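You operate a simulated robot arm through the tools that you are given. There is no shell and no other tool. Be economical: measure what you need, move in short steps, check, and stop when the job is done.

Carry out the task below with a simulated robot arm. There is one attempt and no reset: what you move stays moved.

Task
Find the sheet's two high spots and shrink each with one heater burst.
Fine: white button on, read the MM read-outs; hold the head by its orange grip, fingers off its nose and out of the holes; head in the black rest ring, box off.
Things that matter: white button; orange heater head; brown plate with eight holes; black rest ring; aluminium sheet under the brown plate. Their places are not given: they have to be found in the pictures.

The check looks at the end state, three seconds after you hand in, the way a careful person would. Anything else that was tipped, shoved, dropped, spilled or broken makes it a failure. Flat cloth is picked up by pressing the open fingertips on it (5 to 10 N) and closing them slowly along it; thin cloth reads only 2 to 8 mm in the jaws.

Robot
A 7-joint arm with a two-finger parallel gripper, fixed in place. Base frame: the origin is at the foot of the arm, x ahead of it, y to its left, z up. Readings come in mm, rad, newtons and seconds.
Its first joint turns from -2.007 to 2.007 rad. Payload 3.91 kg.
The TCP is the grasp point between the finger pads, 30 mm short of the fingertips. In the tool frame z runs along the fingers and y along their closing line. Largest opening 110 mm; finger width 20, thickness 10; the body of the gripper, 48 by 112 mm, starts 55 mm behind the TCP.
Orientation is told as [roll, pitch, yaw] about the base's x, y, z axes, in that order, counted from this pose: with the fingers straight down and closing along the base's y, the tool's x points along the base's -x, its y along +y and its z along -z.

Tools
- The arm moves only by the tool apply_moves. Its argument "series" is a list of rows, each a list of 6 numbers: the shift along the tool's x, y, z in units of 500 mm (1.0 is 500 mm), then the turn, a rotation vector about the tool's x, y, z in units of 45 degrees (1.0 is 45 degrees). In form: [[x, y, z, rx, ry, rz], ...]. A call has 1 to 8 rows; each row is the pose to reach, as a shift and turn from the pose commanded when the call began, along the tool's axes at that moment. "gripper" is the gripper command, from -1 (fully open) to 1 (shut), values between in proportion, set as the call begins (left out, the last holds). A call with a number of a shift or a turn outside -1 to 1 is refused whole. Each row takes 0.2 s and may step no farther than 50 mm and 0.15 rad from the row before; otherwise, or with a gripper value out of range, the whole call is refused. A pose out of reach is approached as far as the arm can. The call stops where the force on the tool passes 40 N (or 10 N more than at its start, if that is more) or the arm is blocked; 0.2 s more then pass. The fingers move at their own pace (about 108 mm/s each) and stop on an object; they squeeze with about 36 N. The grip force told is the motor's: it shows also when the fingers shut on nothing. Time passes only in rows, and 0.2 s behind the last, so rows that repeat a pose let the fingers close. The reply holds the time, the measured pose of the TCP, the force on the tool along the base axes, the opening and the grip force, in the units named above and with some noise, and new pictures: "show" is both (left out), scene, wrist or none.
- Cameras (640 x 400 px; columns grow to the right, rows downward): "scene" is fixed at [387.3, 650.5, 1645.3]; the picture's right is [-1.00, -0.02, 0.00], its down [-0.01, 0.58, -0.81] and it looks along [0.02, -0.81, -0.58] (base axes); focal length 324 px, centre (320, 200). "wrist" rides on the gripper at [-36, 0, -57] in the tool frame; the picture's right is [0.00, -1.00, 0.00], its down [0.97, 0.00, -0.24] and it looks along [0.24, 0.00, 0.97] (tool axes); focal length 218 px, centre (320, 200).
- lift_body(by): slides the trunk up (or, below 0, down) by that many mm; the arm rides with it, the base frame stays. It gives what a move gives, with no picture.
- measure_at(camera, pixels): for up to 12 pixels [column, row] of the newest picture of that camera ("zoom" is the newest enlarged one), the place [x, y, z] in the base frame of the surface seen there, good to about 2 mm, but the place of the scene camera against the robot may be out by one fixed shift of up to 18 mm in any direction. It takes no simulated time.
- zoom(camera, box): a new picture of the part [left, top, right, bottom] of that camera's present view, enlarged. It takes no simulated time.
- sign_off(): hands the job in; it is judged then, once.

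Go step by step. Measure first, check grasps and placings, and put right what went wrong. The budget is 80 turns and 150 pictures, counting those below and the enlarged ones. Unless the task says otherwise, let go and move clear before handing in, and close with one line.

The tools are called after "Emit:" as a command line: name --pt "numbers of a row" for each row, then --argument value for the rest, lists and objects as JSON in quotes. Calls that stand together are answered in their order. apply_moves: Moves the arm, as the interface text tells. Its arguments: {"type":"object","properties":{"series":{"type":"array","items":{"type":"array","items":{"type":"number"}}},"gripper":{"type":"number"},"show":{"type":"string","enum":["both","scene","wrist","none"]}},"required":["series"]} The other tools are called the same way: lift_body (by) slides the trunk up or down; measure_at (camera, pixels) gives the place of the surface under pixels of a picture; zoom (camera, box) takes an enlarged picture of a part of a camera's view; sign_off () hands the job in.

At the start:

```text
t: 0.0
ee_pos: [217.3, -490.8, 1333.3]
tool_rot: [-0.001, -0.001, 0.0]
wrist_force: [-0.5, -0.7, 0.1]
opening: 110.0
grip_force: 0.0
trunk travel left (down, up): [-850.0, 140.0]
```

scene: 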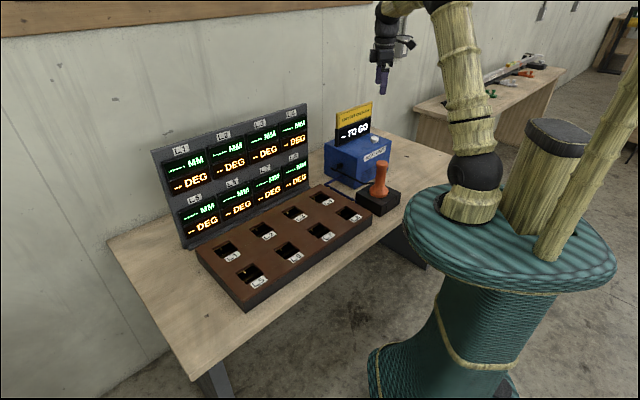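
wrist: 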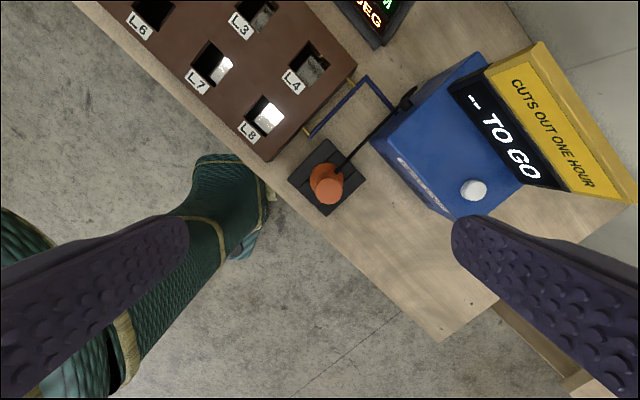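

The scene shows the blue box with a white button near (376,137), the orange head at (380,180) in the black rest, and the brown plate with eight holes. I'll zoom in on these and measure their key points.

Emit:
zoom --camera "scene" --box '[310, 90, 430, 220]'

Emit:
zoom --camera "scene" --box '[140, 90, 380, 310]'

Emit:
zoom --camera "wrist" --box '[270, 30, 640, 260]'

Emit:
measure_at --camera "wrist" --pixels '[[473, 189], [328, 190], [320, 175], [300, 180], [350, 180], [325, 150], [327, 212], [265, 115], [310, 65], [210, 65], [260, 15], [400, 140]]'

Emit:
measure_at --camera "scene" --pixels '[[376, 137], [381, 163], [380, 185], [228, 250], [250, 274], [262, 231], [288, 251], [295, 213], [321, 231], [322, 198], [348, 214], [240, 300]]'

```text
3.08 times, centred on (370, 155) of scene
```

zoom: 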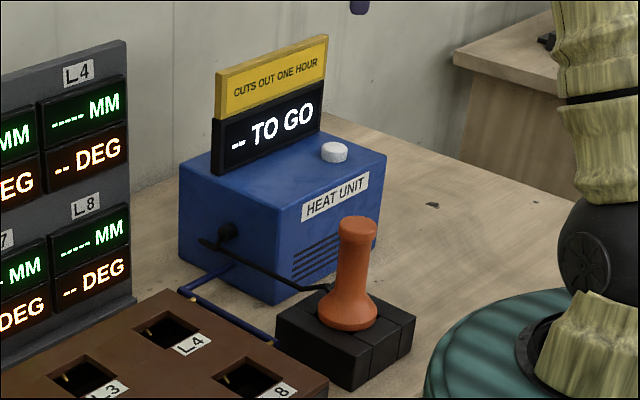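

```text
1.82 times, centred on (260, 200) of scene
```

zoom: 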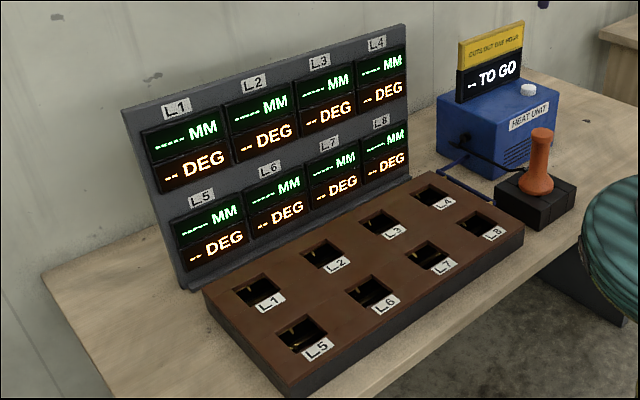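

```text
1.73 times, centred on (455, 145) of wrist
```

zoom: 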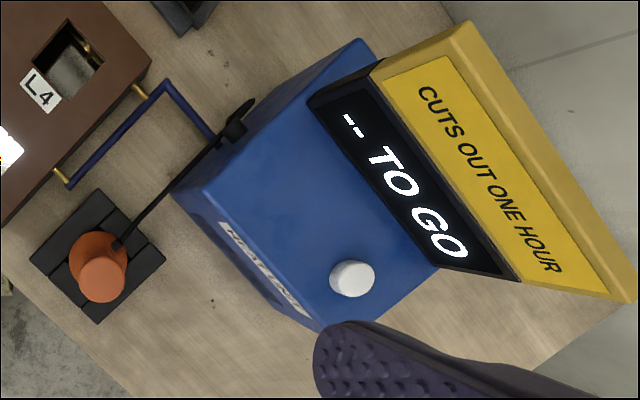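

```text
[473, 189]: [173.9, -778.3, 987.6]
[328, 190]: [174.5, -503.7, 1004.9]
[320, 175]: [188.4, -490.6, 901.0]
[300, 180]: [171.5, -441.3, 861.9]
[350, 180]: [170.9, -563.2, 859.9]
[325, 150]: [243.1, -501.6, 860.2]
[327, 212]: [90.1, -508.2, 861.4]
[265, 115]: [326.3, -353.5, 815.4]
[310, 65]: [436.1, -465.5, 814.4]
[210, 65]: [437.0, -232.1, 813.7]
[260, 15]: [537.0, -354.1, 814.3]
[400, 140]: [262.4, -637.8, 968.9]
```

```text
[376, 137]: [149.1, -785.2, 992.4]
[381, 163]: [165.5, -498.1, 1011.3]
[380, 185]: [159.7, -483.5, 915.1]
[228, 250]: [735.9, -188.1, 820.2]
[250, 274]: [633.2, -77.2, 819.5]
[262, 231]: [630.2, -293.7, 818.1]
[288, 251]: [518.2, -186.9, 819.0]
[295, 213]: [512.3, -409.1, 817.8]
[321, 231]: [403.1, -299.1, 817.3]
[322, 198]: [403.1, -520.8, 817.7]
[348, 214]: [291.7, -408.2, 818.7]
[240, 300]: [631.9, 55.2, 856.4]
```

Wrist measurements put the button at about (174,-778,988) and the head's top at about z=1005. Next I'll measure the sign board beside the button, the plate top and more of the head.

Emit:
measure_at --camera "wrist" --pixels '[[455, 95], [555, 182], [492, 75], [590, 195], [540, 43], [630, 200], [463, 190], [483, 190], [473, 180], [473, 199], [455, 214], [375, 140]]'

Emit:
measure_at --camera "wrist" --pixels '[[300, 135], [245, 130], [350, 70], [328, 182], [328, 199], [317, 190], [339, 190], [314, 170], [344, 165], [360, 80], [380, 110], [311, 176]]'

```text
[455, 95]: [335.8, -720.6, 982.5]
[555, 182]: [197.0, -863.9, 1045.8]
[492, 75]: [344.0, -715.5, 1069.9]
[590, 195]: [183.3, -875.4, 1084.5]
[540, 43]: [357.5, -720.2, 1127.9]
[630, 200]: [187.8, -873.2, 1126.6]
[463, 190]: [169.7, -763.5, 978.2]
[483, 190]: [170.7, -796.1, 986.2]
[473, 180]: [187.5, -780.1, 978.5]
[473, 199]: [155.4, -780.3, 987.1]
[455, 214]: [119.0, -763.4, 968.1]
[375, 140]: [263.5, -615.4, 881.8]
```

```text
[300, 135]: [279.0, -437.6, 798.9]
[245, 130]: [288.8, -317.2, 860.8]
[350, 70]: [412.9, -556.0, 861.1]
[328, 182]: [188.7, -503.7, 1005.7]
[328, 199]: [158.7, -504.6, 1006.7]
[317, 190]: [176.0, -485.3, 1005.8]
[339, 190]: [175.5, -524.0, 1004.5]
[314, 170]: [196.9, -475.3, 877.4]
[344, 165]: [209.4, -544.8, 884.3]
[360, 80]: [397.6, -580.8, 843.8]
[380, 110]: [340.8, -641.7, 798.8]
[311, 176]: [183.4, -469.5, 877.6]
```

The button centre is at (172,-780,988), with the sign board about 73 mm to one side. I'll move above the button with the fingers closed, turned 45° to line up with the board.

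Emit:
apply_moves --pt "0.0113 -0.0723 0.0433 0 0 0.125" --pt "0.0225 -0.1445 0.0865 0 0 0.25" --pt "0.0338 -0.2168 0.1298 0 0 0.375" --pt "0.045 -0.289 0.173 0 0 0.5" --pt "0.0563 -0.3613 0.2163 0 0 0.625" --pt "0.0675 -0.4335 0.2595 0 0 0.75" --pt "0.0788 -0.5058 0.3028 0 0 0.875" --pt "0.09 -0.578 0.346 0 0 1.0" --gripper 1

```text
t: 1.8
ee_pos: [176.3, -686.4, 1160.3]
tool_rot: [0.001, -0.002, -0.778]
wrist_force: [0.5, -0.5, -0.1]
opening: 0.1
grip_force: 35.5
out of reach, approached as far as the arm can: row 6, 7, 8
trunk travel left (down, up): [-850.0, 140.0]
```

scene: 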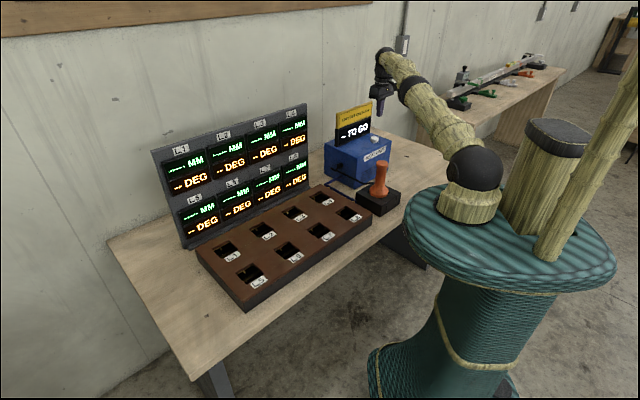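
wrist: 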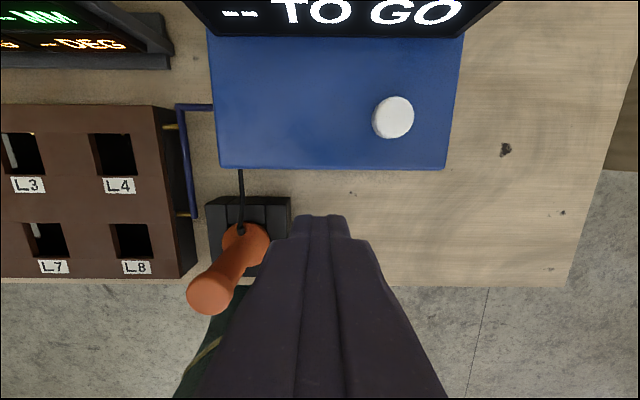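

The arm reaches only 708 mm from the base here and the button is at 798 mm. I'll measure the shoulder height to see how moving the trunk and tilting outward would help.

Emit:
measure_at --camera "scene" --pixels '[[475, 175], [384, 58], [383, 85], [470, 215], [400, 62]]'

Emit:
measure_at --camera "wrist" --pixels '[[393, 117], [393, 105], [393, 130], [380, 117], [407, 117], [210, 293], [240, 245]]'

```text
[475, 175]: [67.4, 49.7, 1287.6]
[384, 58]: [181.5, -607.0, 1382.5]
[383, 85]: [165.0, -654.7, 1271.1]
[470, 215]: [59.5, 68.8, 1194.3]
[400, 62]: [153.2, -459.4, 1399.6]
```

```text
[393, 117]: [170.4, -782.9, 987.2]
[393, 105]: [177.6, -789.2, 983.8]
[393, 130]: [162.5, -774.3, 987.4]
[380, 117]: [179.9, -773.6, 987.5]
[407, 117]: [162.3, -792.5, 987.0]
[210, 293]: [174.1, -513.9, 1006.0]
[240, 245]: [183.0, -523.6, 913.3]
```

The shoulder is at about z=1270, so a 25° outward tilt gives enough reach. I'll tilt in place first and see which commanded pose it works from.

Emit:
apply_moves --pt "0 0 0 0.075 -0.117 0" --pt "0 0 0 0.15 -0.234 0" --pt "0 0 0 0.225 -0.351 0" --pt "0 0 0 0.299 -0.468 0" --show "none"

```text
t: 2.8
ee_pos: [179.2, -686.7, 1161.5]
tool_rot: [-0.246, -0.366, -0.74]
wrist_force: [0.5, 0.7, 0.4]
opening: 0.0
grip_force: 35.7
trunk travel left (down, up): [-850.0, 140.0]
```

The tilt is right (tool z ≈ (0.09,-0.41,-0.91)) and the position held. Next I'll move to just above the button.

Emit:
apply_moves --pt "-0.0033 -0.0248 0.0893 0 0 0" --pt "-0.0067 -0.0496 0.1787 0 0 0" --pt "-0.01 -0.0744 0.268 0 0 0" --show "both"

```text
t: 3.6
ee_pos: [166.7, -771.0, 1046.7]
tool_rot: [-0.246, -0.362, -0.742]
wrist_force: [0.4, 0.5, 0.1]
opening: 0.2
grip_force: 35.8
trunk travel left (down, up): [-850.0, 140.0]
```

scene: 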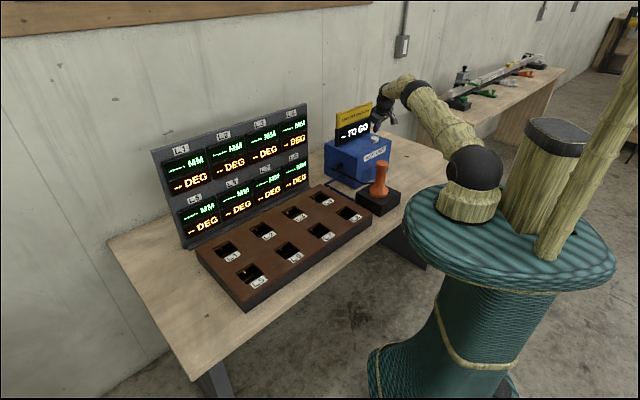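
wrist: 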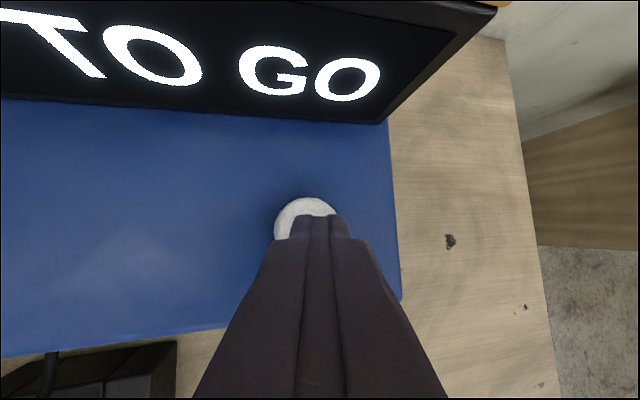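

The fingertips are just above the button at wrist pixel (305,218). I'll press straight down once and come back up.

Emit:
apply_moves --pt "0.0179 0.0114 0.0453 0 0 0" --pt "0.0229 0.0145 0.058 0 0 0" --pt "0.0265 0.0168 0.067 0 0 0" --pt "0.0179 0.0114 0.0453 0 0 0" --pt "0 0 0 0 0 0" --show "scene"

```text
t: 4.8
ee_pos: [167.5, -770.0, 1049.3]
tool_rot: [-0.246, -0.361, -0.74]
wrist_force: [0.0, 0.6, -0.6]
opening: 0.0
grip_force: 36.1
trunk travel left (down, up): [-850.0, 140.0]
```

scene: 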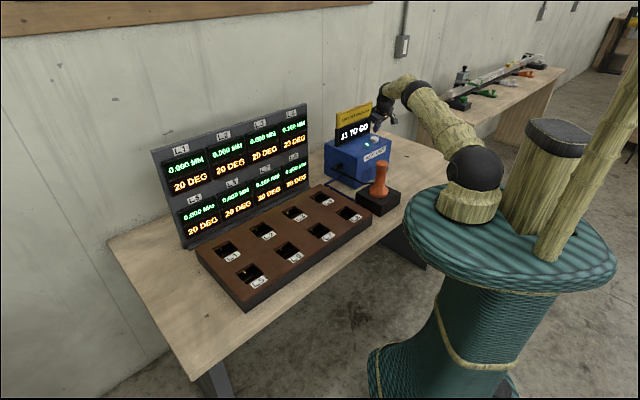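

The box is on and the read-outs are lit. I'll zoom in to read them.

Emit:
zoom --camera "scene" --box '[150, 100, 240, 245]'

Emit:
zoom --camera "scene" --box '[225, 100, 315, 225]'

Emit:
zoom --camera "scene" --box '[310, 90, 430, 170]'

```text
2.76 times, centred on (195, 172) of scene
```

zoom: 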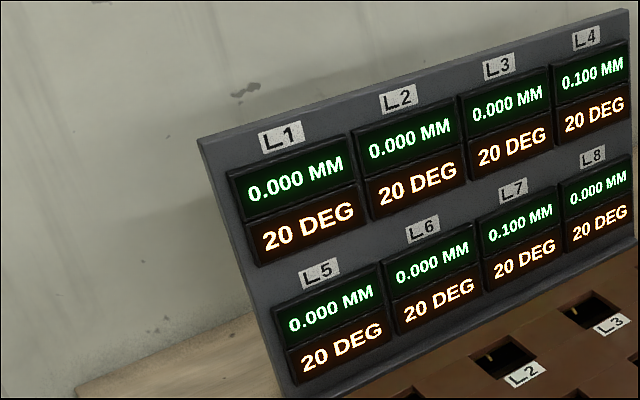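

```text
3.20 times, centred on (270, 162) of scene
```

zoom: 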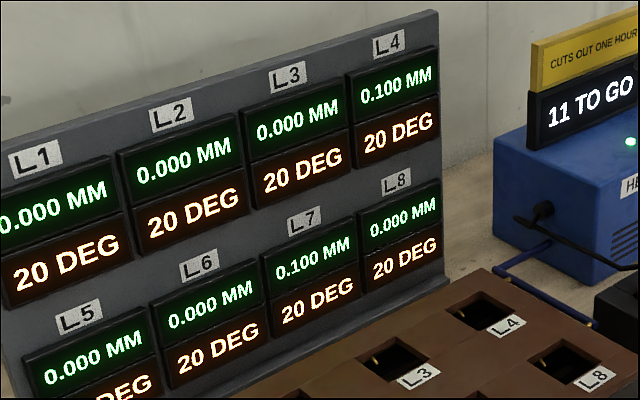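

```text
5.00 times, centred on (370, 130) of scene
```

zoom: 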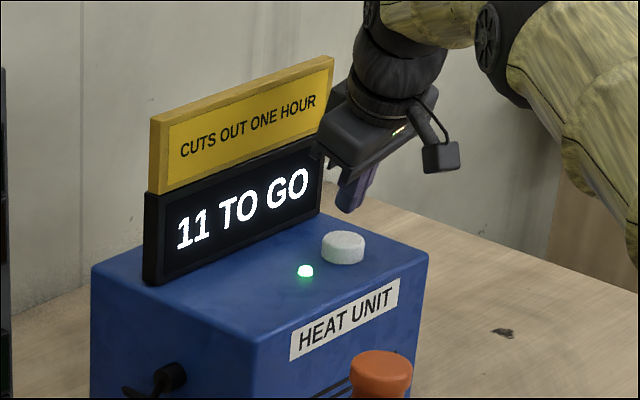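

L4 and L7 read 0.100 MM and all the others read 0.000; the box shows 11 TO GO. I'll bring the tool back upright, above the head.

Emit:
apply_moves --pt "0.0471 0.0552 -0.0549 -0.05 0.078 0" --pt "0.0942 0.1105 -0.1099 -0.1 0.156 0" --pt "0.1413 0.1657 -0.1648 -0.15 0.234 0" --pt "0.1884 0.2209 -0.2197 -0.2 0.312 0" --pt "0.2355 0.2762 -0.2747 -0.25 0.39 0" --pt "0.2826 0.3314 -0.3296 -0.299 0.468 0" --show "both"

```text
t: 6.2
ee_pos: [173.7, -503.8, 1111.6]
tool_rot: [0.0, 0.0, -0.785]
wrist_force: [0.9, 0.7, 0.3]
opening: 0.0
grip_force: 36.2
trunk travel left (down, up): [-850.0, 140.0]
```

scene: 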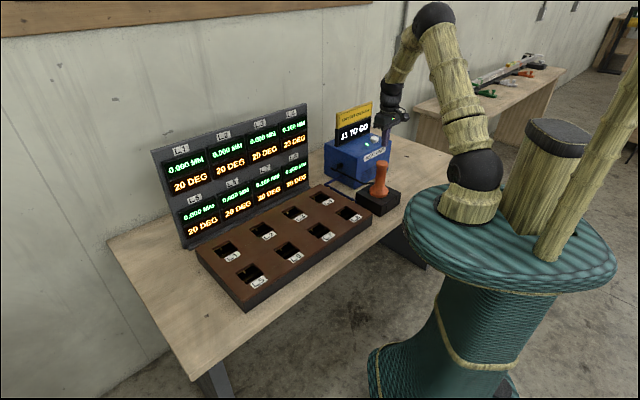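
wrist: 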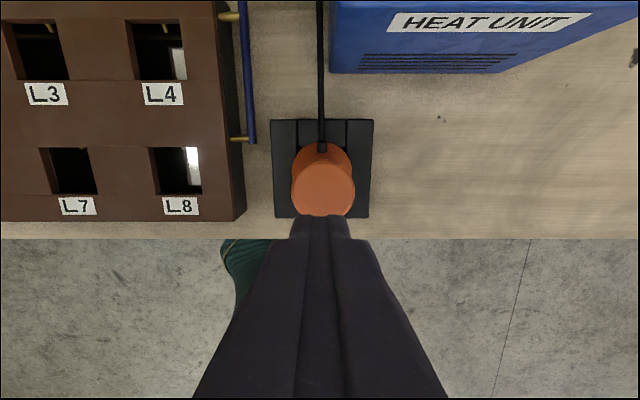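

The tool is upright above the head. I'll zoom in on the holes and measure the hole edges and the handle.

Emit:
zoom --camera "wrist" --box '[0, 0, 400, 250]'

Emit:
measure_at --camera "wrist" --pixels '[[322, 190], [296, 190], [351, 190], [322, 164], [322, 212], [273, 122], [372, 122], [369, 214], [276, 214], [322, 150]]'

```text
1.60 times, centred on (200, 125) of wrist
```

zoom: 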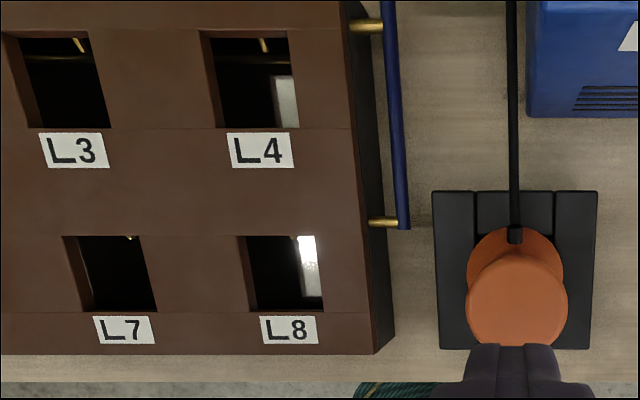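

```text
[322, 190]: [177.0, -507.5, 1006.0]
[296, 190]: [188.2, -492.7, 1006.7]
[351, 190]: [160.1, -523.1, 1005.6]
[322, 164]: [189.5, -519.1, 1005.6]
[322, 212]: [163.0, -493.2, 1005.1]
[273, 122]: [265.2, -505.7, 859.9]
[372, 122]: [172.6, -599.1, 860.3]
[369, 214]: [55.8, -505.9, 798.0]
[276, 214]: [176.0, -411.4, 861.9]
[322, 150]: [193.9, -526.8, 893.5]
```

The head's axis is at about (174.5,-506). I'll measure just outside the edges of the L4 and L7 holes.

Emit:
measure_at --camera "zoom" --pixels '[[245, 27], [225, 131], [203, 75], [297, 80], [100, 233], [125, 314], [64, 265], [153, 270], [285, 125], [150, 305], [262, 60], [120, 280]]'

Emit:
zoom --camera "wrist" --box '[20, 0, 220, 220]'

```text
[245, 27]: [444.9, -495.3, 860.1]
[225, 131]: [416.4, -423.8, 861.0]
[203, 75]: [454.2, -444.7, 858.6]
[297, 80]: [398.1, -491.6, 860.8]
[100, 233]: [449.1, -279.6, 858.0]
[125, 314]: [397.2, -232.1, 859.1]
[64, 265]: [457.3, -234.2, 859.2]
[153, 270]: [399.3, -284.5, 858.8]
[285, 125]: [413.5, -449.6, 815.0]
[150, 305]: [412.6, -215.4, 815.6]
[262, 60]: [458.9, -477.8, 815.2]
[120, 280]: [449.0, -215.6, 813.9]
```

```text
1.82 times, centred on (120, 110) of wrist
```

zoom: 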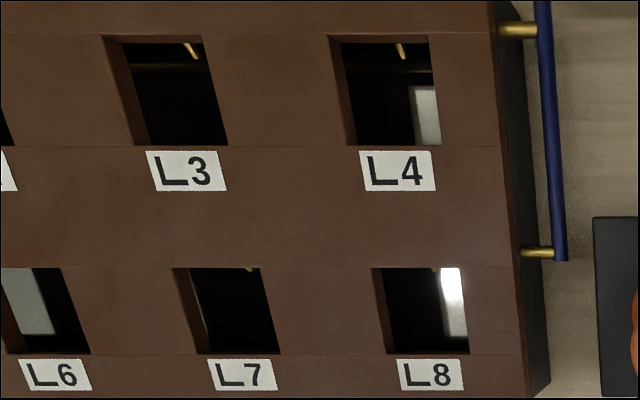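

The L4 centre works out to (424,-466) and L7 to (424,-255), each hole about 70 mm square. I'll open the fingers, descend around the handle to z≈968 and check before closing.

Emit:
apply_moves --pt "-0.0042 -0.002 0 0 0 0" --pt "-0.0042 -0.002 0 0 0 0" --pt "-0.0042 -0.002 0.07 0 0 0" --pt "-0.0042 -0.002 0.14 0 0 0" --pt "-0.0042 -0.002 0.21 0 0 0" --pt "-0.0042 -0.002 0.28 0 0 0" --gripper -1 --show "both"

```text
t: 7.6
ee_pos: [174.0, -508.1, 971.7]
tool_rot: [-0.001, -0.001, -0.786]
wrist_force: [0.6, -0.3, 0.0]
opening: 110.0
grip_force: 0.0
trunk travel left (down, up): [-850.0, 140.0]
```

scene: 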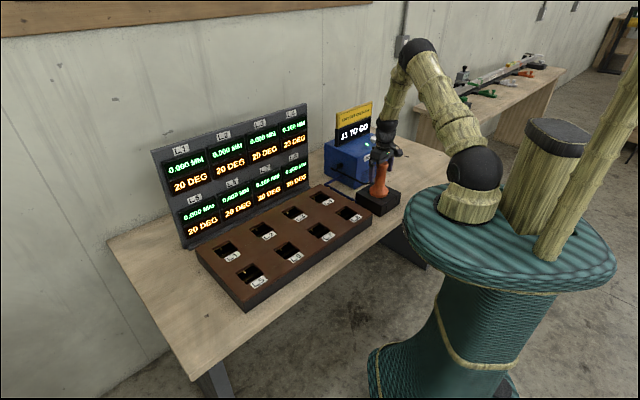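
wrist: 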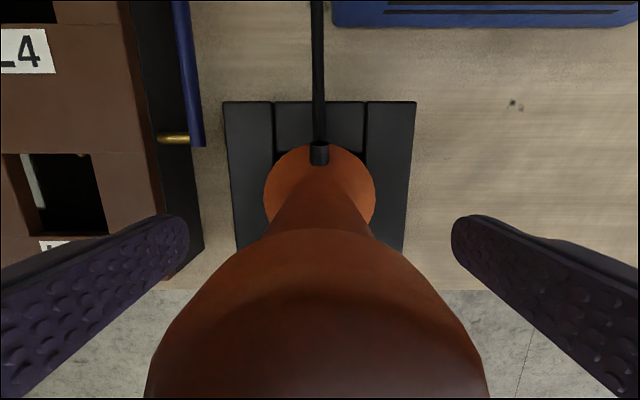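

The handle is centred between the fingers, so I'll close.

Emit:
apply_moves --pt "0 0 0 0 0 0" --pt "0 0 0 0 0 0" --pt "0 0 0 0 0 0" --pt "0 0 0 0 0 0" --gripper 1 --show "none"

Emit:
apply_moves --pt "0 0 -0.04 0 0 0" --pt "0 0 -0.08 0 0 0" --pt "0 0 -0.12 0 0 0" --pt "0 0 -0.16 0 0 0" --show "both"

```text
t: 8.6
ee_pos: [174.2, -506.9, 970.2]
tool_rot: [0.0, -0.001, -0.784]
wrist_force: [0.8, -0.2, -0.2]
opening: 49.3
grip_force: 35.8
trunk travel left (down, up): [-850.0, 140.0]
```

```text
t: 9.6
ee_pos: [174.5, -505.8, 1050.2]
tool_rot: [0.001, 0.002, -0.785]
wrist_force: [0.1, -0.2, -7.6]
opening: 49.7
grip_force: 36.3
trunk travel left (down, up): [-850.0, 140.0]
```

scene: 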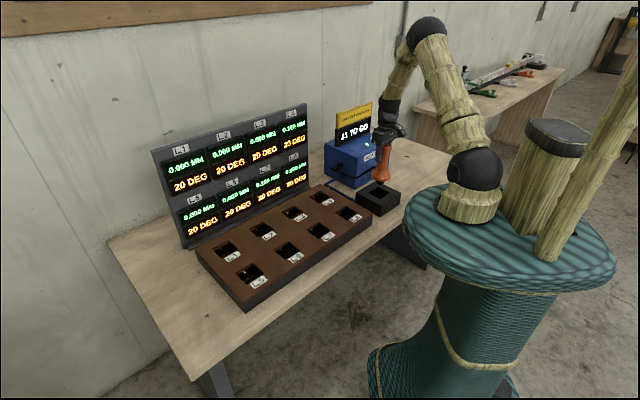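
wrist: 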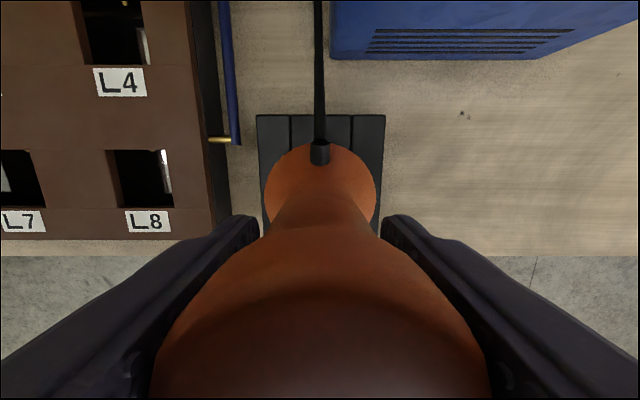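

The head is held and lifted with 7.6 N of load. I'll zoom in and measure its nose against the rest.

Emit:
zoom --camera "scene" --box '[340, 110, 430, 230]'

Emit:
measure_at --camera "scene" --pixels '[[382, 180], [382, 176], [383, 150], [378, 190], [379, 195]]'

```text
3.33 times, centred on (385, 170) of scene
```

zoom: 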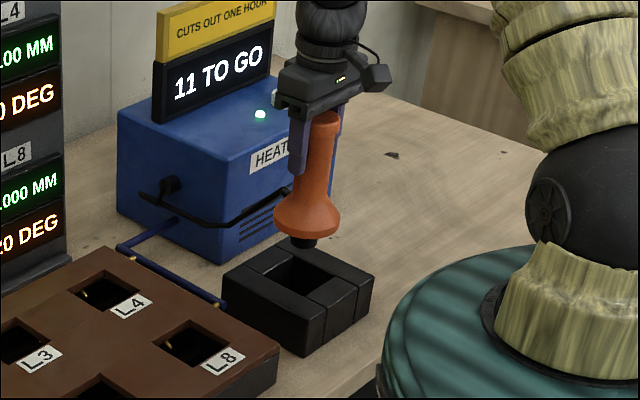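

```text
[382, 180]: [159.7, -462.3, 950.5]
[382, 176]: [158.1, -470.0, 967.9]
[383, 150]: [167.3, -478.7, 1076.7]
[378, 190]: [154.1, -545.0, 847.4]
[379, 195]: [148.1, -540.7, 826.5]
```

The nose is a short black stub under a wide flare (about 80 mm across, wider than the 70 mm holes), so the flare should sit on the plate top at z=861, as it does in the rest. Before moving I'll measure the read-out panel for clearance.

Emit:
measure_at --camera "scene" --pixels '[[307, 183], [304, 106], [306, 150], [290, 190], [230, 215], [312, 190], [348, 186]]'

Emit:
apply_moves --pt "0 0 -0.06 0 0 0" --show "wrist"

```text
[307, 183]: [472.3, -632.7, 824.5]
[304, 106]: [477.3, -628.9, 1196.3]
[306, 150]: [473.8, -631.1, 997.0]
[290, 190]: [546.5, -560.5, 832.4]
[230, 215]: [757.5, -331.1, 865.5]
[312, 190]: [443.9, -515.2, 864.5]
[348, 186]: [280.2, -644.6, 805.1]
```

```text
t: 10.0
ee_pos: [175.0, -504.6, 1082.6]
tool_rot: [0.001, 0.002, -0.786]
wrist_force: [1.2, -0.2, -7.7]
opening: 49.4
grip_force: 35.7
trunk travel left (down, up): [-850.0, 140.0]
```

wrist: 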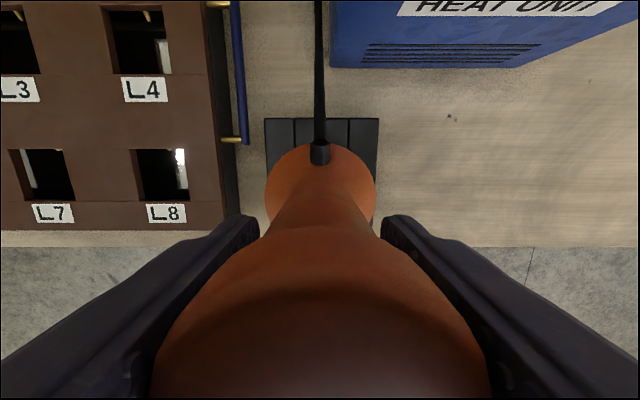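

The panel is about 150 mm behind L4, so there is room. I'll move the head across to above L4.

Emit:
apply_moves --pt "-0.0496 0.0678 0 0 0 0" --pt "-0.0992 0.1355 0 0 0 0" --pt "-0.1488 0.2033 0 0 0 0" --pt "-0.1984 0.2711 0 0 0 0" --pt "-0.248 0.3388 0 0 0 0" --pt "-0.2976 0.4066 0.02 0 0 0" --show "both"

```text
t: 11.4
ee_pos: [427.4, -468.0, 1070.3]
tool_rot: [-0.004, 0.002, -0.785]
wrist_force: [0.1, -0.6, -8.2]
opening: 49.6
grip_force: 36.1
trunk travel left (down, up): [-850.0, 140.0]
```

scene: 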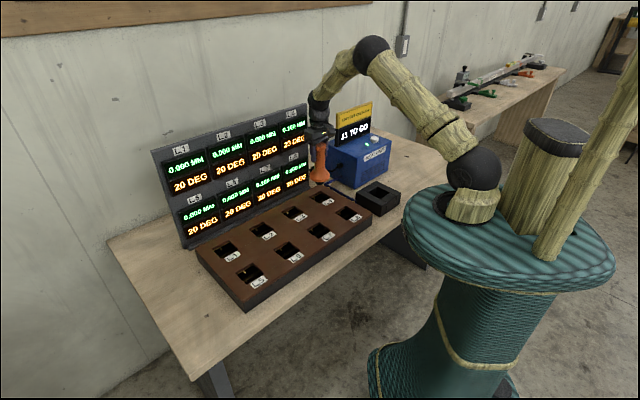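
wrist: 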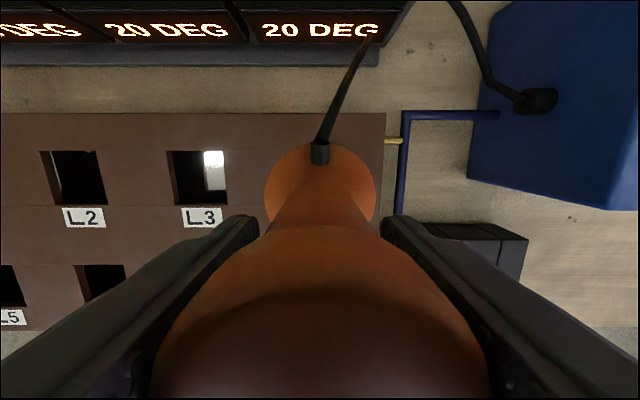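

The head is over L4. I'll refine the hole position using L2 and L3 in this view.

Emit:
zoom --camera "wrist" --box '[20, 110, 260, 260]'

Emit:
measure_at --camera "wrist" --pixels '[[165, 170], [229, 170], [190, 148], [180, 207], [39, 170], [106, 190], [70, 148], [55, 206], [290, 113], [384, 170], [300, 205]]'

```text
2.67 times, centred on (140, 185) of wrist
```

zoom: 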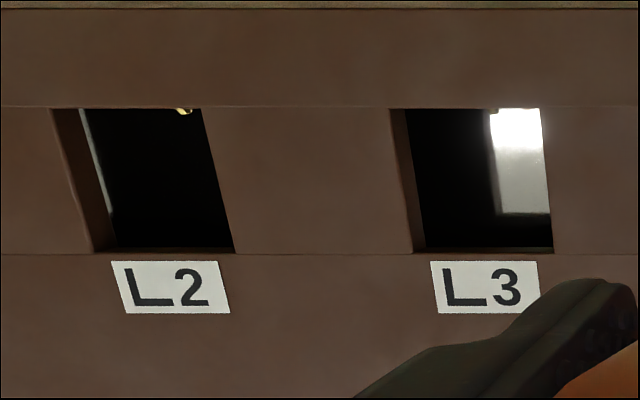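

```text
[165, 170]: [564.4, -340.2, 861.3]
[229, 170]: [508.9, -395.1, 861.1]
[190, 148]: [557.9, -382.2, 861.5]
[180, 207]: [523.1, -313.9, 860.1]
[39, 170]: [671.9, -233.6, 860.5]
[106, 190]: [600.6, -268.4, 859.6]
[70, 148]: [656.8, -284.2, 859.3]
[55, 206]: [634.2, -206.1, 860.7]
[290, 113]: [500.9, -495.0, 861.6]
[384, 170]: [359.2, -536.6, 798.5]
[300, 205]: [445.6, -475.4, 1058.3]
```

The refined L4 centre is still (424,-466). I'll descend to just above seating with a small sideways correction.

Emit:
apply_moves --pt "0.0076 -0.002 0.04 0 0 0" --pt "0.0076 -0.002 0.1 0 0 0" --pt "0.0076 -0.002 0.15 0 0 0" --show "scene"

```text
t: 12.2
ee_pos: [421.8, -465.2, 994.1]
tool_rot: [0.0, -0.001, -0.785]
wrist_force: [0.6, 0.5, -7.2]
opening: 49.4
grip_force: 36.0
trunk travel left (down, up): [-850.0, 140.0]
```

scene: 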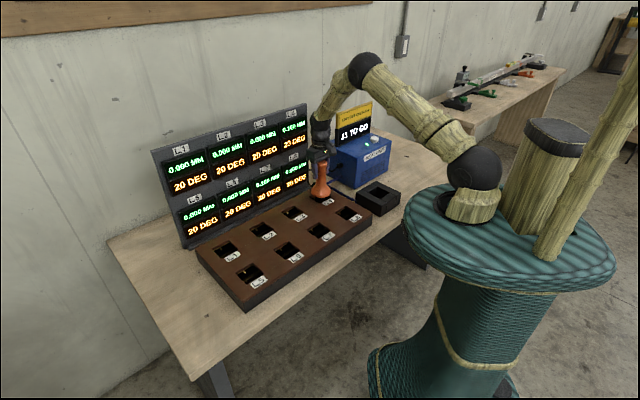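

The position is good. I'll lower gently toward the plate, watching the force and the read-outs.

Emit:
apply_moves --pt "-0.002 0.001 0.016 0 0 0" --pt "-0.002 0.001 0.028 0 0 0" --pt "-0.002 0.001 0.036 0 0 0" --show "scene"

Emit:
zoom --camera "scene" --box '[225, 95, 405, 225]'

```text
t: 13.0
ee_pos: [421.7, -466.7, 976.0]
tool_rot: [0.001, 0.001, -0.783]
wrist_force: [0.0, -0.8, -7.6]
opening: 49.5
grip_force: 36.0
trunk travel left (down, up): [-850.0, 140.0]
```

scene: 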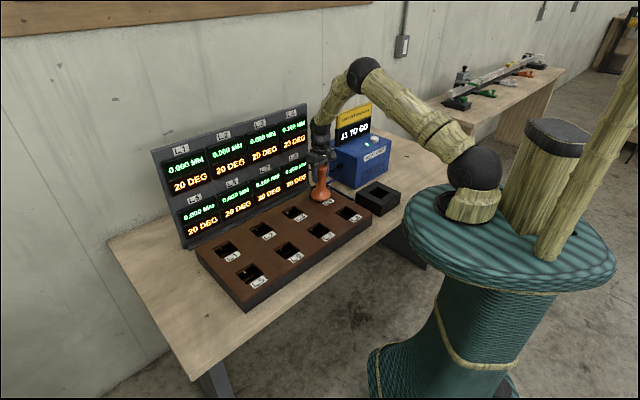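

```text
3.08 times, centred on (315, 160) of scene
```

zoom: 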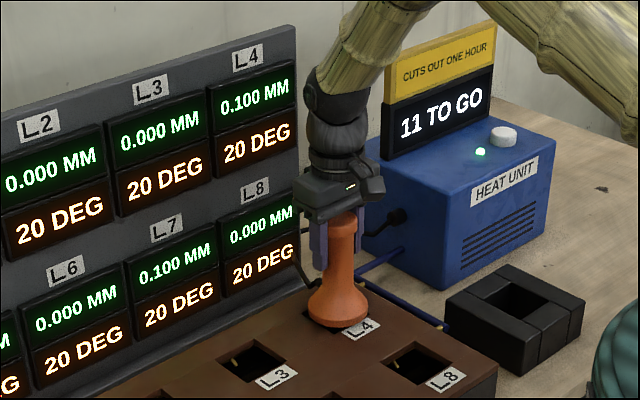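

No burst yet; the flare is still a few millimetres above the plate. I'll go down a little further.

Emit:
apply_moves --pt "0 0 0.006 0 0 0" --pt "0 0 0.01 0 0 0" --show "scene"

Emit:
zoom --camera "scene" --box '[225, 95, 405, 225]'

```text
t: 13.6
ee_pos: [421.6, -465.9, 972.3]
tool_rot: [0.0, 0.003, -0.785]
wrist_force: [-0.6, -1.2, -8.2]
opening: 49.5
grip_force: 35.7
trunk travel left (down, up): [-850.0, 140.0]
```

scene: 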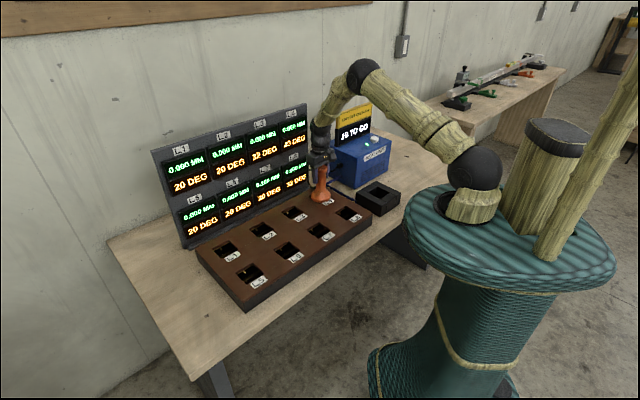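

```text
3.08 times, centred on (315, 160) of scene
```

zoom: 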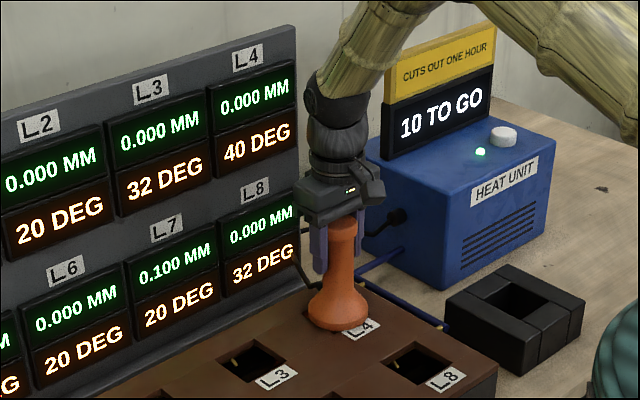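

The L4 burst fired: L4 now reads 0.000 MM at 40 DEG, its neighbours L3 and L8 are at 32 DEG, and the box shows 10 TO GO. I'll lift straight out and watch how the sheet cools.

Emit:
apply_moves --pt "0 0 -0.03 0 0 0" --pt "0 0 -0.1 0 0 0" --pt "0 0 -0.16 0 0 0" --pt "0 0 -0.16 0 0 0" --pt "0 0 -0.16 0 0 0" --pt "0 0 -0.16 0 0 0" --pt "0 0 -0.16 0 0 0" --pt "0 0 -0.16 0 0 0" --show "scene"

Emit:
zoom --camera "scene" --box '[225, 95, 405, 225]'

```text
t: 15.4
ee_pos: [421.6, -468.2, 1051.6]
tool_rot: [-0.002, 0.0, -0.786]
wrist_force: [1.1, 0.4, -7.4]
opening: 49.7
grip_force: 36.3
trunk travel left (down, up): [-850.0, 140.0]
```

scene: 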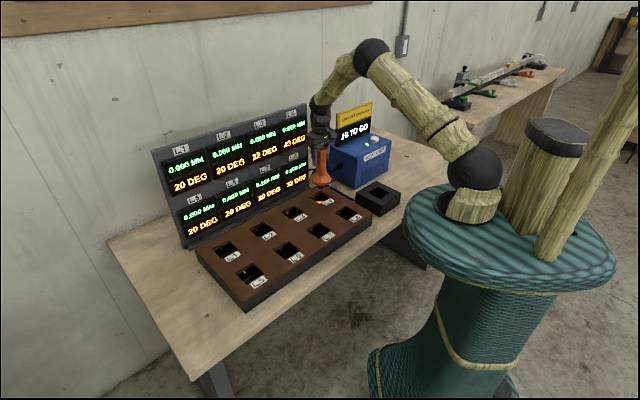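

```text
3.08 times, centred on (315, 160) of scene
```

zoom: 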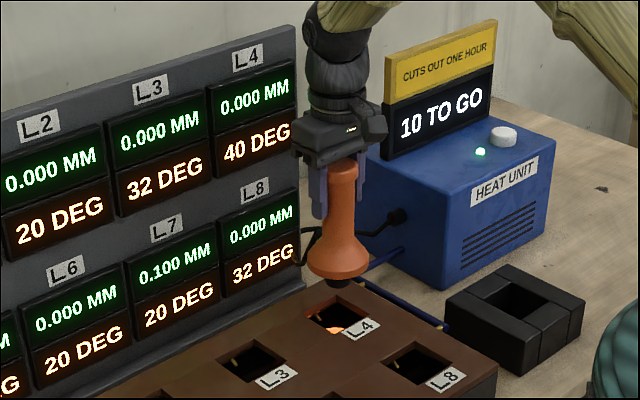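

After 2 s nothing has visibly cooled. L3 and L8, which also neighbour L7, are still at 32, so I'll move above L7 and wait for them to cool before the second burst.

Emit:
apply_moves --pt "0.0596 0.0609 0 0 0 0" --pt "0.1192 0.1218 0 0 0 0" --pt "0.1788 0.1827 0 0 0 0" --pt "0.2384 0.2436 0 0 0 0" --pt "0.298 0.3046 0 0 0 0" --pt "0.298 0.3046 0 0 0 0" --pt "0.298 0.3046 0 0 0 0" --pt "0.298 0.3046 0 0 0 0" --show "none"

Emit:
apply_moves --pt "0 0 0 0 0 0" --pt "0 0 0 0 0 0" --pt "0 0 0 0 0 0" --pt "0 0 0 0 0 0" --pt "0 0 0 0 0 0" --pt "0 0 0 0 0 0" --pt "0 0 0 0 0 0" --pt "0 0 0 0 0 0" --show "none"

Emit:
apply_moves --pt "0 0 0 0 0 0" --pt "0 0 0 0 0 0" --pt "0 0 0 0 0 0" --pt "0 0 0 0 0 0" --pt "0 0 0 0 0 0" --pt "0 0 0 0 0 0" --pt "0 0 0 0 0 0" --pt "0 0 0 0 0 0" --show "both"

Emit:
zoom --camera "scene" --box '[225, 95, 405, 225]'

```text
t: 17.2
ee_pos: [424.6, -254.0, 1051.9]
tool_rot: [0.001, 0.001, -0.786]
wrist_force: [-0.3, -0.3, -8.7]
opening: 49.5
grip_force: 36.4
trunk travel left (down, up): [-850.0, 140.0]
```

```text
t: 19.0
ee_pos: [423.9, -253.9, 1051.4]
tool_rot: [-0.001, 0.0, -0.785]
wrist_force: [0.7, 0.2, -7.9]
opening: 49.5
grip_force: 35.3
trunk travel left (down, up): [-850.0, 140.0]
```

```text
t: 20.8
ee_pos: [423.6, -251.9, 1052.9]
tool_rot: [0.001, 0.0, -0.784]
wrist_force: [0.1, -0.4, -8.2]
opening: 49.5
grip_force: 36.0
trunk travel left (down, up): [-850.0, 140.0]
```

scene: 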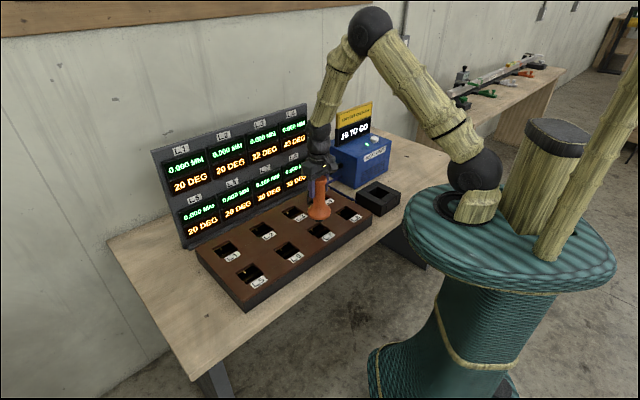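
wrist: 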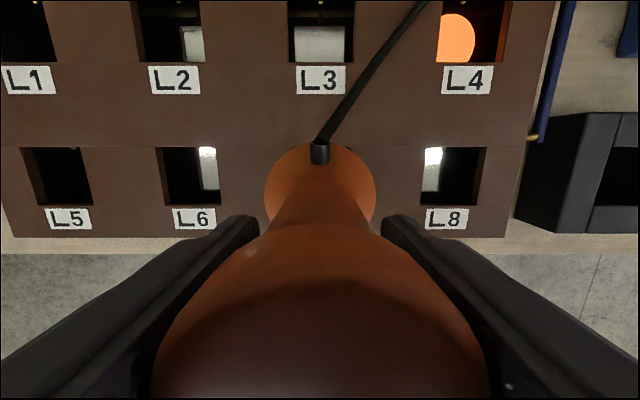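

```text
3.08 times, centred on (315, 160) of scene
```

zoom: 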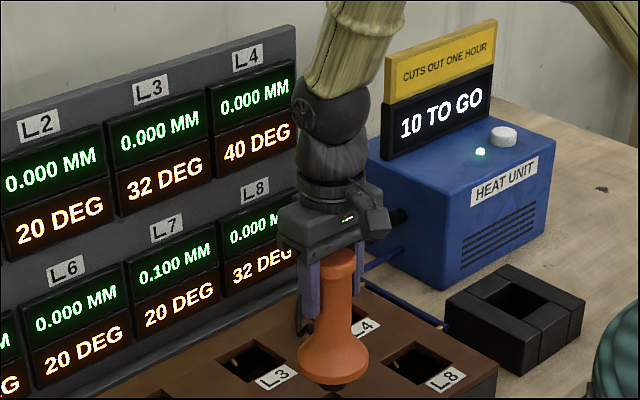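

Everything is unchanged after about 7 s. I'll wait longer to find out whether it cools at all.

Emit:
apply_moves --pt "0 0 0 0 0 0" --pt "0 0 0 0 0 0" --pt "0 0 0 0 0 0" --pt "0 0 0 0 0 0" --pt "0 0 0 0 0 0" --pt "0 0 0 0 0 0" --pt "0 0 0 0 0 0" --pt "0 0 0 0 0 0" --show "none"

Emit:
apply_moves --pt "0 0 0 0 0 0" --pt "0 0 0 0 0 0" --pt "0 0 0 0 0 0" --pt "0 0 0 0 0 0" --pt "0 0 0 0 0 0" --pt "0 0 0 0 0 0" --pt "0 0 0 0 0 0" --pt "0 0 0 0 0 0" --show "none"

Emit:
apply_moves --pt "0 0 0 0 0 0" --pt "0 0 0 0 0 0" --pt "0 0 0 0 0 0" --pt "0 0 0 0 0 0" --pt "0 0 0 0 0 0" --pt "0 0 0 0 0 0" --pt "0 0 0 0 0 0" --pt "0 0 0 0 0 0" --show "none"

Emit:
apply_moves --pt "0 0 0 0 0 0" --pt "0 0 0 0 0 0" --pt "0 0 0 0 0 0" --pt "0 0 0 0 0 0" --pt "0 0 0 0 0 0" --pt "0 0 0 0 0 0" --pt "0 0 0 0 0 0" --pt "0 0 0 0 0 0" --show "none"

Emit:
apply_moves --pt "0 0 0 0 0 0" --pt "0 0 0 0 0 0" --pt "0 0 0 0 0 0" --pt "0 0 0 0 0 0" --pt "0 0 0 0 0 0" --pt "0 0 0 0 0 0" --pt "0 0 0 0 0 0" --pt "0 0 0 0 0 0" --show "scene"

Emit:
zoom --camera "scene" --box '[225, 95, 405, 225]'

```text
t: 22.6
ee_pos: [423.1, -253.6, 1051.6]
tool_rot: [-0.002, 0.0, -0.786]
wrist_force: [0.4, -0.4, -7.4]
opening: 49.2
grip_force: 36.0
trunk travel left (down, up): [-850.0, 140.0]
```

```text
t: 24.4
ee_pos: [423.3, -253.6, 1051.3]
tool_rot: [0.0, 0.0, -0.787]
wrist_force: [0.3, -0.2, -8.1]
opening: 49.4
grip_force: 36.3
trunk travel left (down, up): [-850.0, 140.0]
```

```text
t: 26.2
ee_pos: [423.6, -253.0, 1052.0]
tool_rot: [0.001, 0.0, -0.786]
wrist_force: [0.6, -0.2, -8.3]
opening: 49.3
grip_force: 36.1
trunk travel left (down, up): [-850.0, 140.0]
```

```text
t: 28.0
ee_pos: [423.2, -252.1, 1052.5]
tool_rot: [0.0, -0.001, -0.786]
wrist_force: [0.0, 0.0, -7.4]
opening: 49.4
grip_force: 36.5
trunk travel left (down, up): [-850.0, 140.0]
```

```text
t: 29.8
ee_pos: [423.2, -251.7, 1052.6]
tool_rot: [0.002, 0.001, -0.784]
wrist_force: [0.8, 0.7, -7.3]
opening: 49.7
grip_force: 36.0
trunk travel left (down, up): [-850.0, 140.0]
```

scene: 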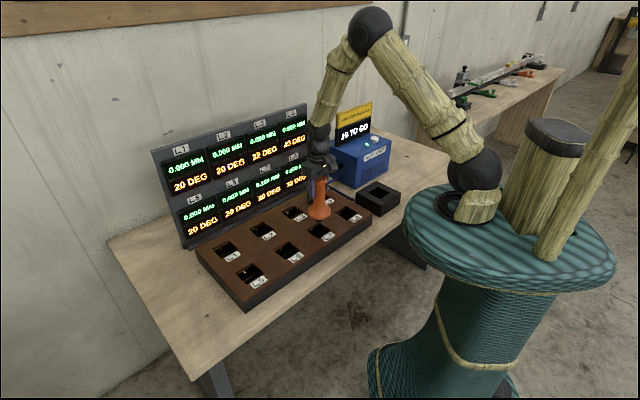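

```text
3.08 times, centred on (315, 160) of scene
```

zoom: 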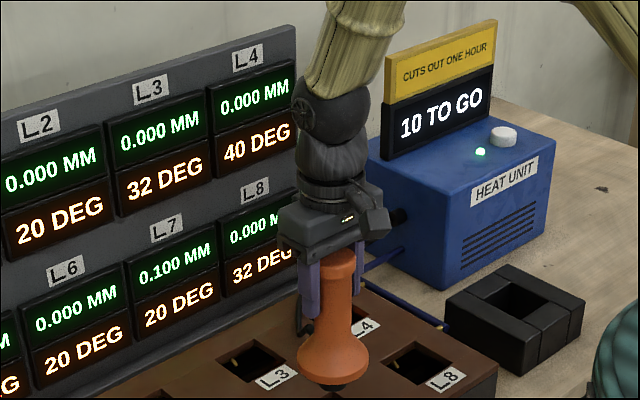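

Nothing has cooled in 16 s, so the temperatures hold and more waiting won't help. L7 still reads 0.100, so I'll lower the head toward it.

Emit:
apply_moves --pt "-0.003 -0.001 0.06 0 0 0" --pt "-0.003 -0.001 0.12 0 0 0" --pt "-0.003 -0.001 0.148 0 0 0" --show "scene"

Emit:
zoom --camera "scene" --box '[225, 95, 405, 260]'

```text
t: 30.6
ee_pos: [424.1, -254.8, 978.7]
tool_rot: [0.001, 0.0, -0.786]
wrist_force: [0.3, -0.3, -8.2]
opening: 49.4
grip_force: 36.4
trunk travel left (down, up): [-850.0, 140.0]
```

scene: 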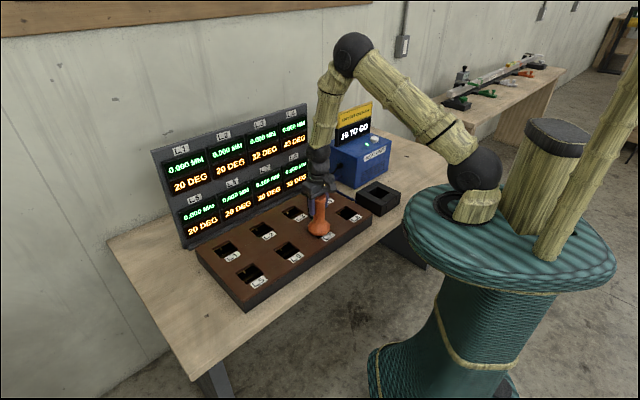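

```text
2.42 times, centred on (315, 178) of scene
```

zoom: 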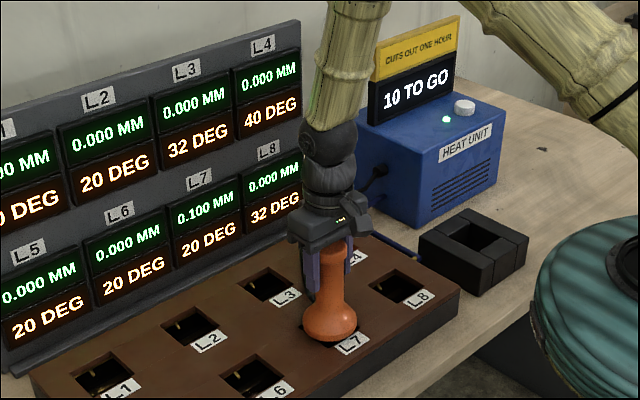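

The head is centred over L7 and not yet fired. I'll make the final small drop.

Emit:
apply_moves --pt "0 0 0.007 0 0 0" --pt "0 0 0.0135 0 0 0" --show "scene"

Emit:
zoom --camera "scene" --box '[225, 95, 405, 260]'

```text
t: 31.2
ee_pos: [425.7, -254.5, 971.8]
tool_rot: [-0.001, 0.0, -0.785]
wrist_force: [-0.2, -0.8, -7.5]
opening: 49.6
grip_force: 36.1
trunk travel left (down, up): [-850.0, 140.0]
```

scene: 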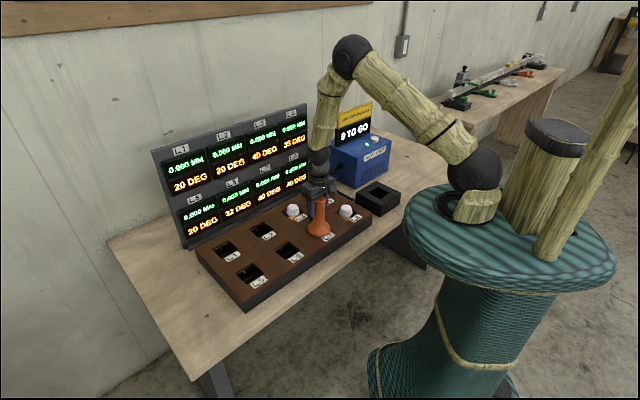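

```text
2.42 times, centred on (315, 178) of scene
```

zoom: 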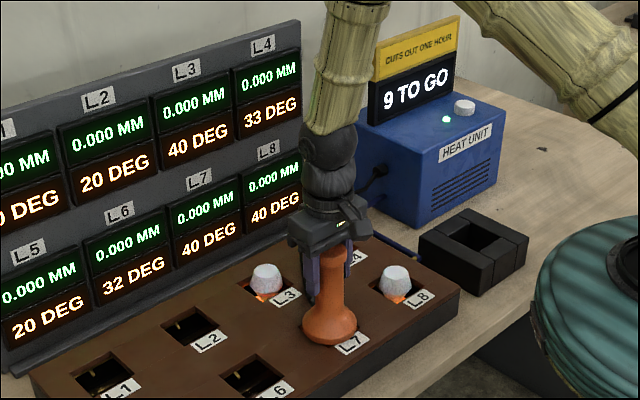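

L7 now reads 0.000 and the box shows 9 TO GO, but white things have appeared in L3 and L8, both at 40 DEG. I'll lift the head clear and inspect them.

Emit:
apply_moves --pt "0 0 -0.03 0 0 0" --pt "0 0 -0.1 0 0 0" --pt "0 0 -0.18 0 0 0" --pt "0 0 -0.22 0 0 0" --show "both"

Emit:
zoom --camera "scene" --box '[150, 95, 405, 290]'

Emit:
zoom --camera "wrist" --box '[100, 0, 540, 260]'

```text
t: 32.2
ee_pos: [423.8, -254.6, 1081.3]
tool_rot: [-0.001, 0.002, -0.787]
wrist_force: [-0.3, -0.8, -8.0]
opening: 49.4
grip_force: 35.1
trunk travel left (down, up): [-850.0, 140.0]
```

scene: 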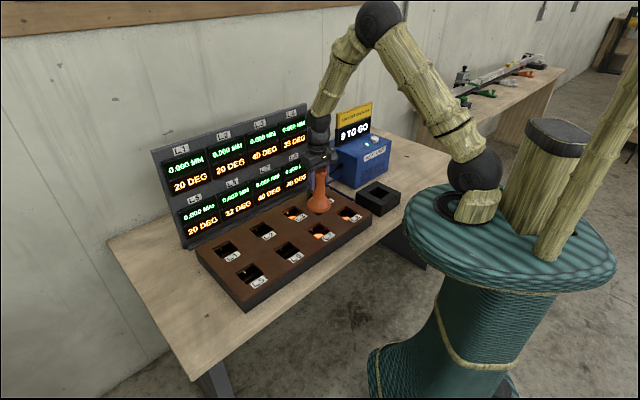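
wrist: 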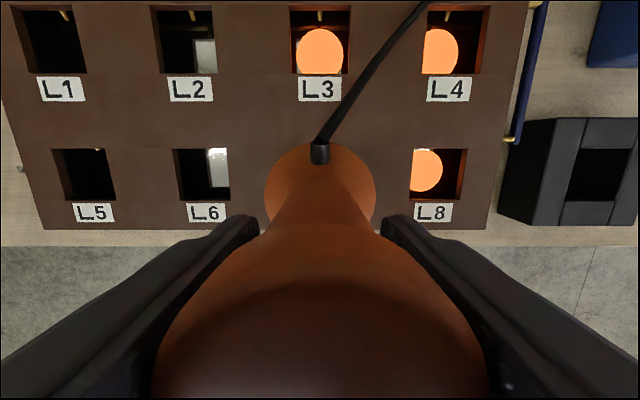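

```text
2.05 times, centred on (278, 192) of scene
```

zoom: 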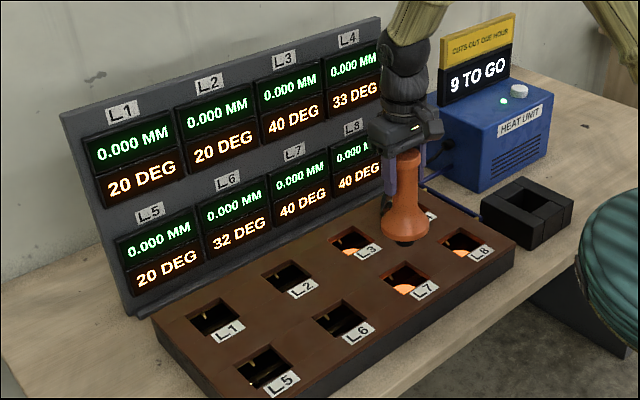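

```text
1.45 times, centred on (320, 130) of wrist
```

zoom: 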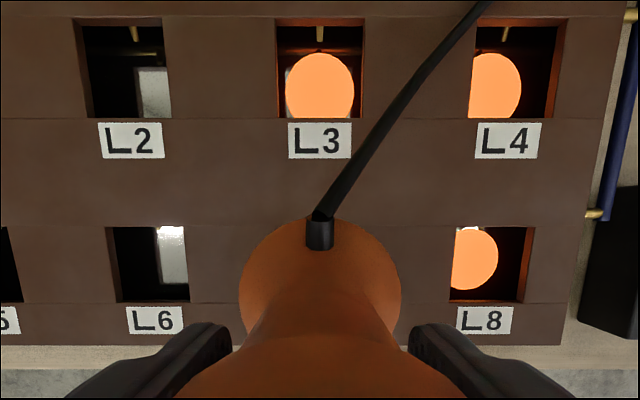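

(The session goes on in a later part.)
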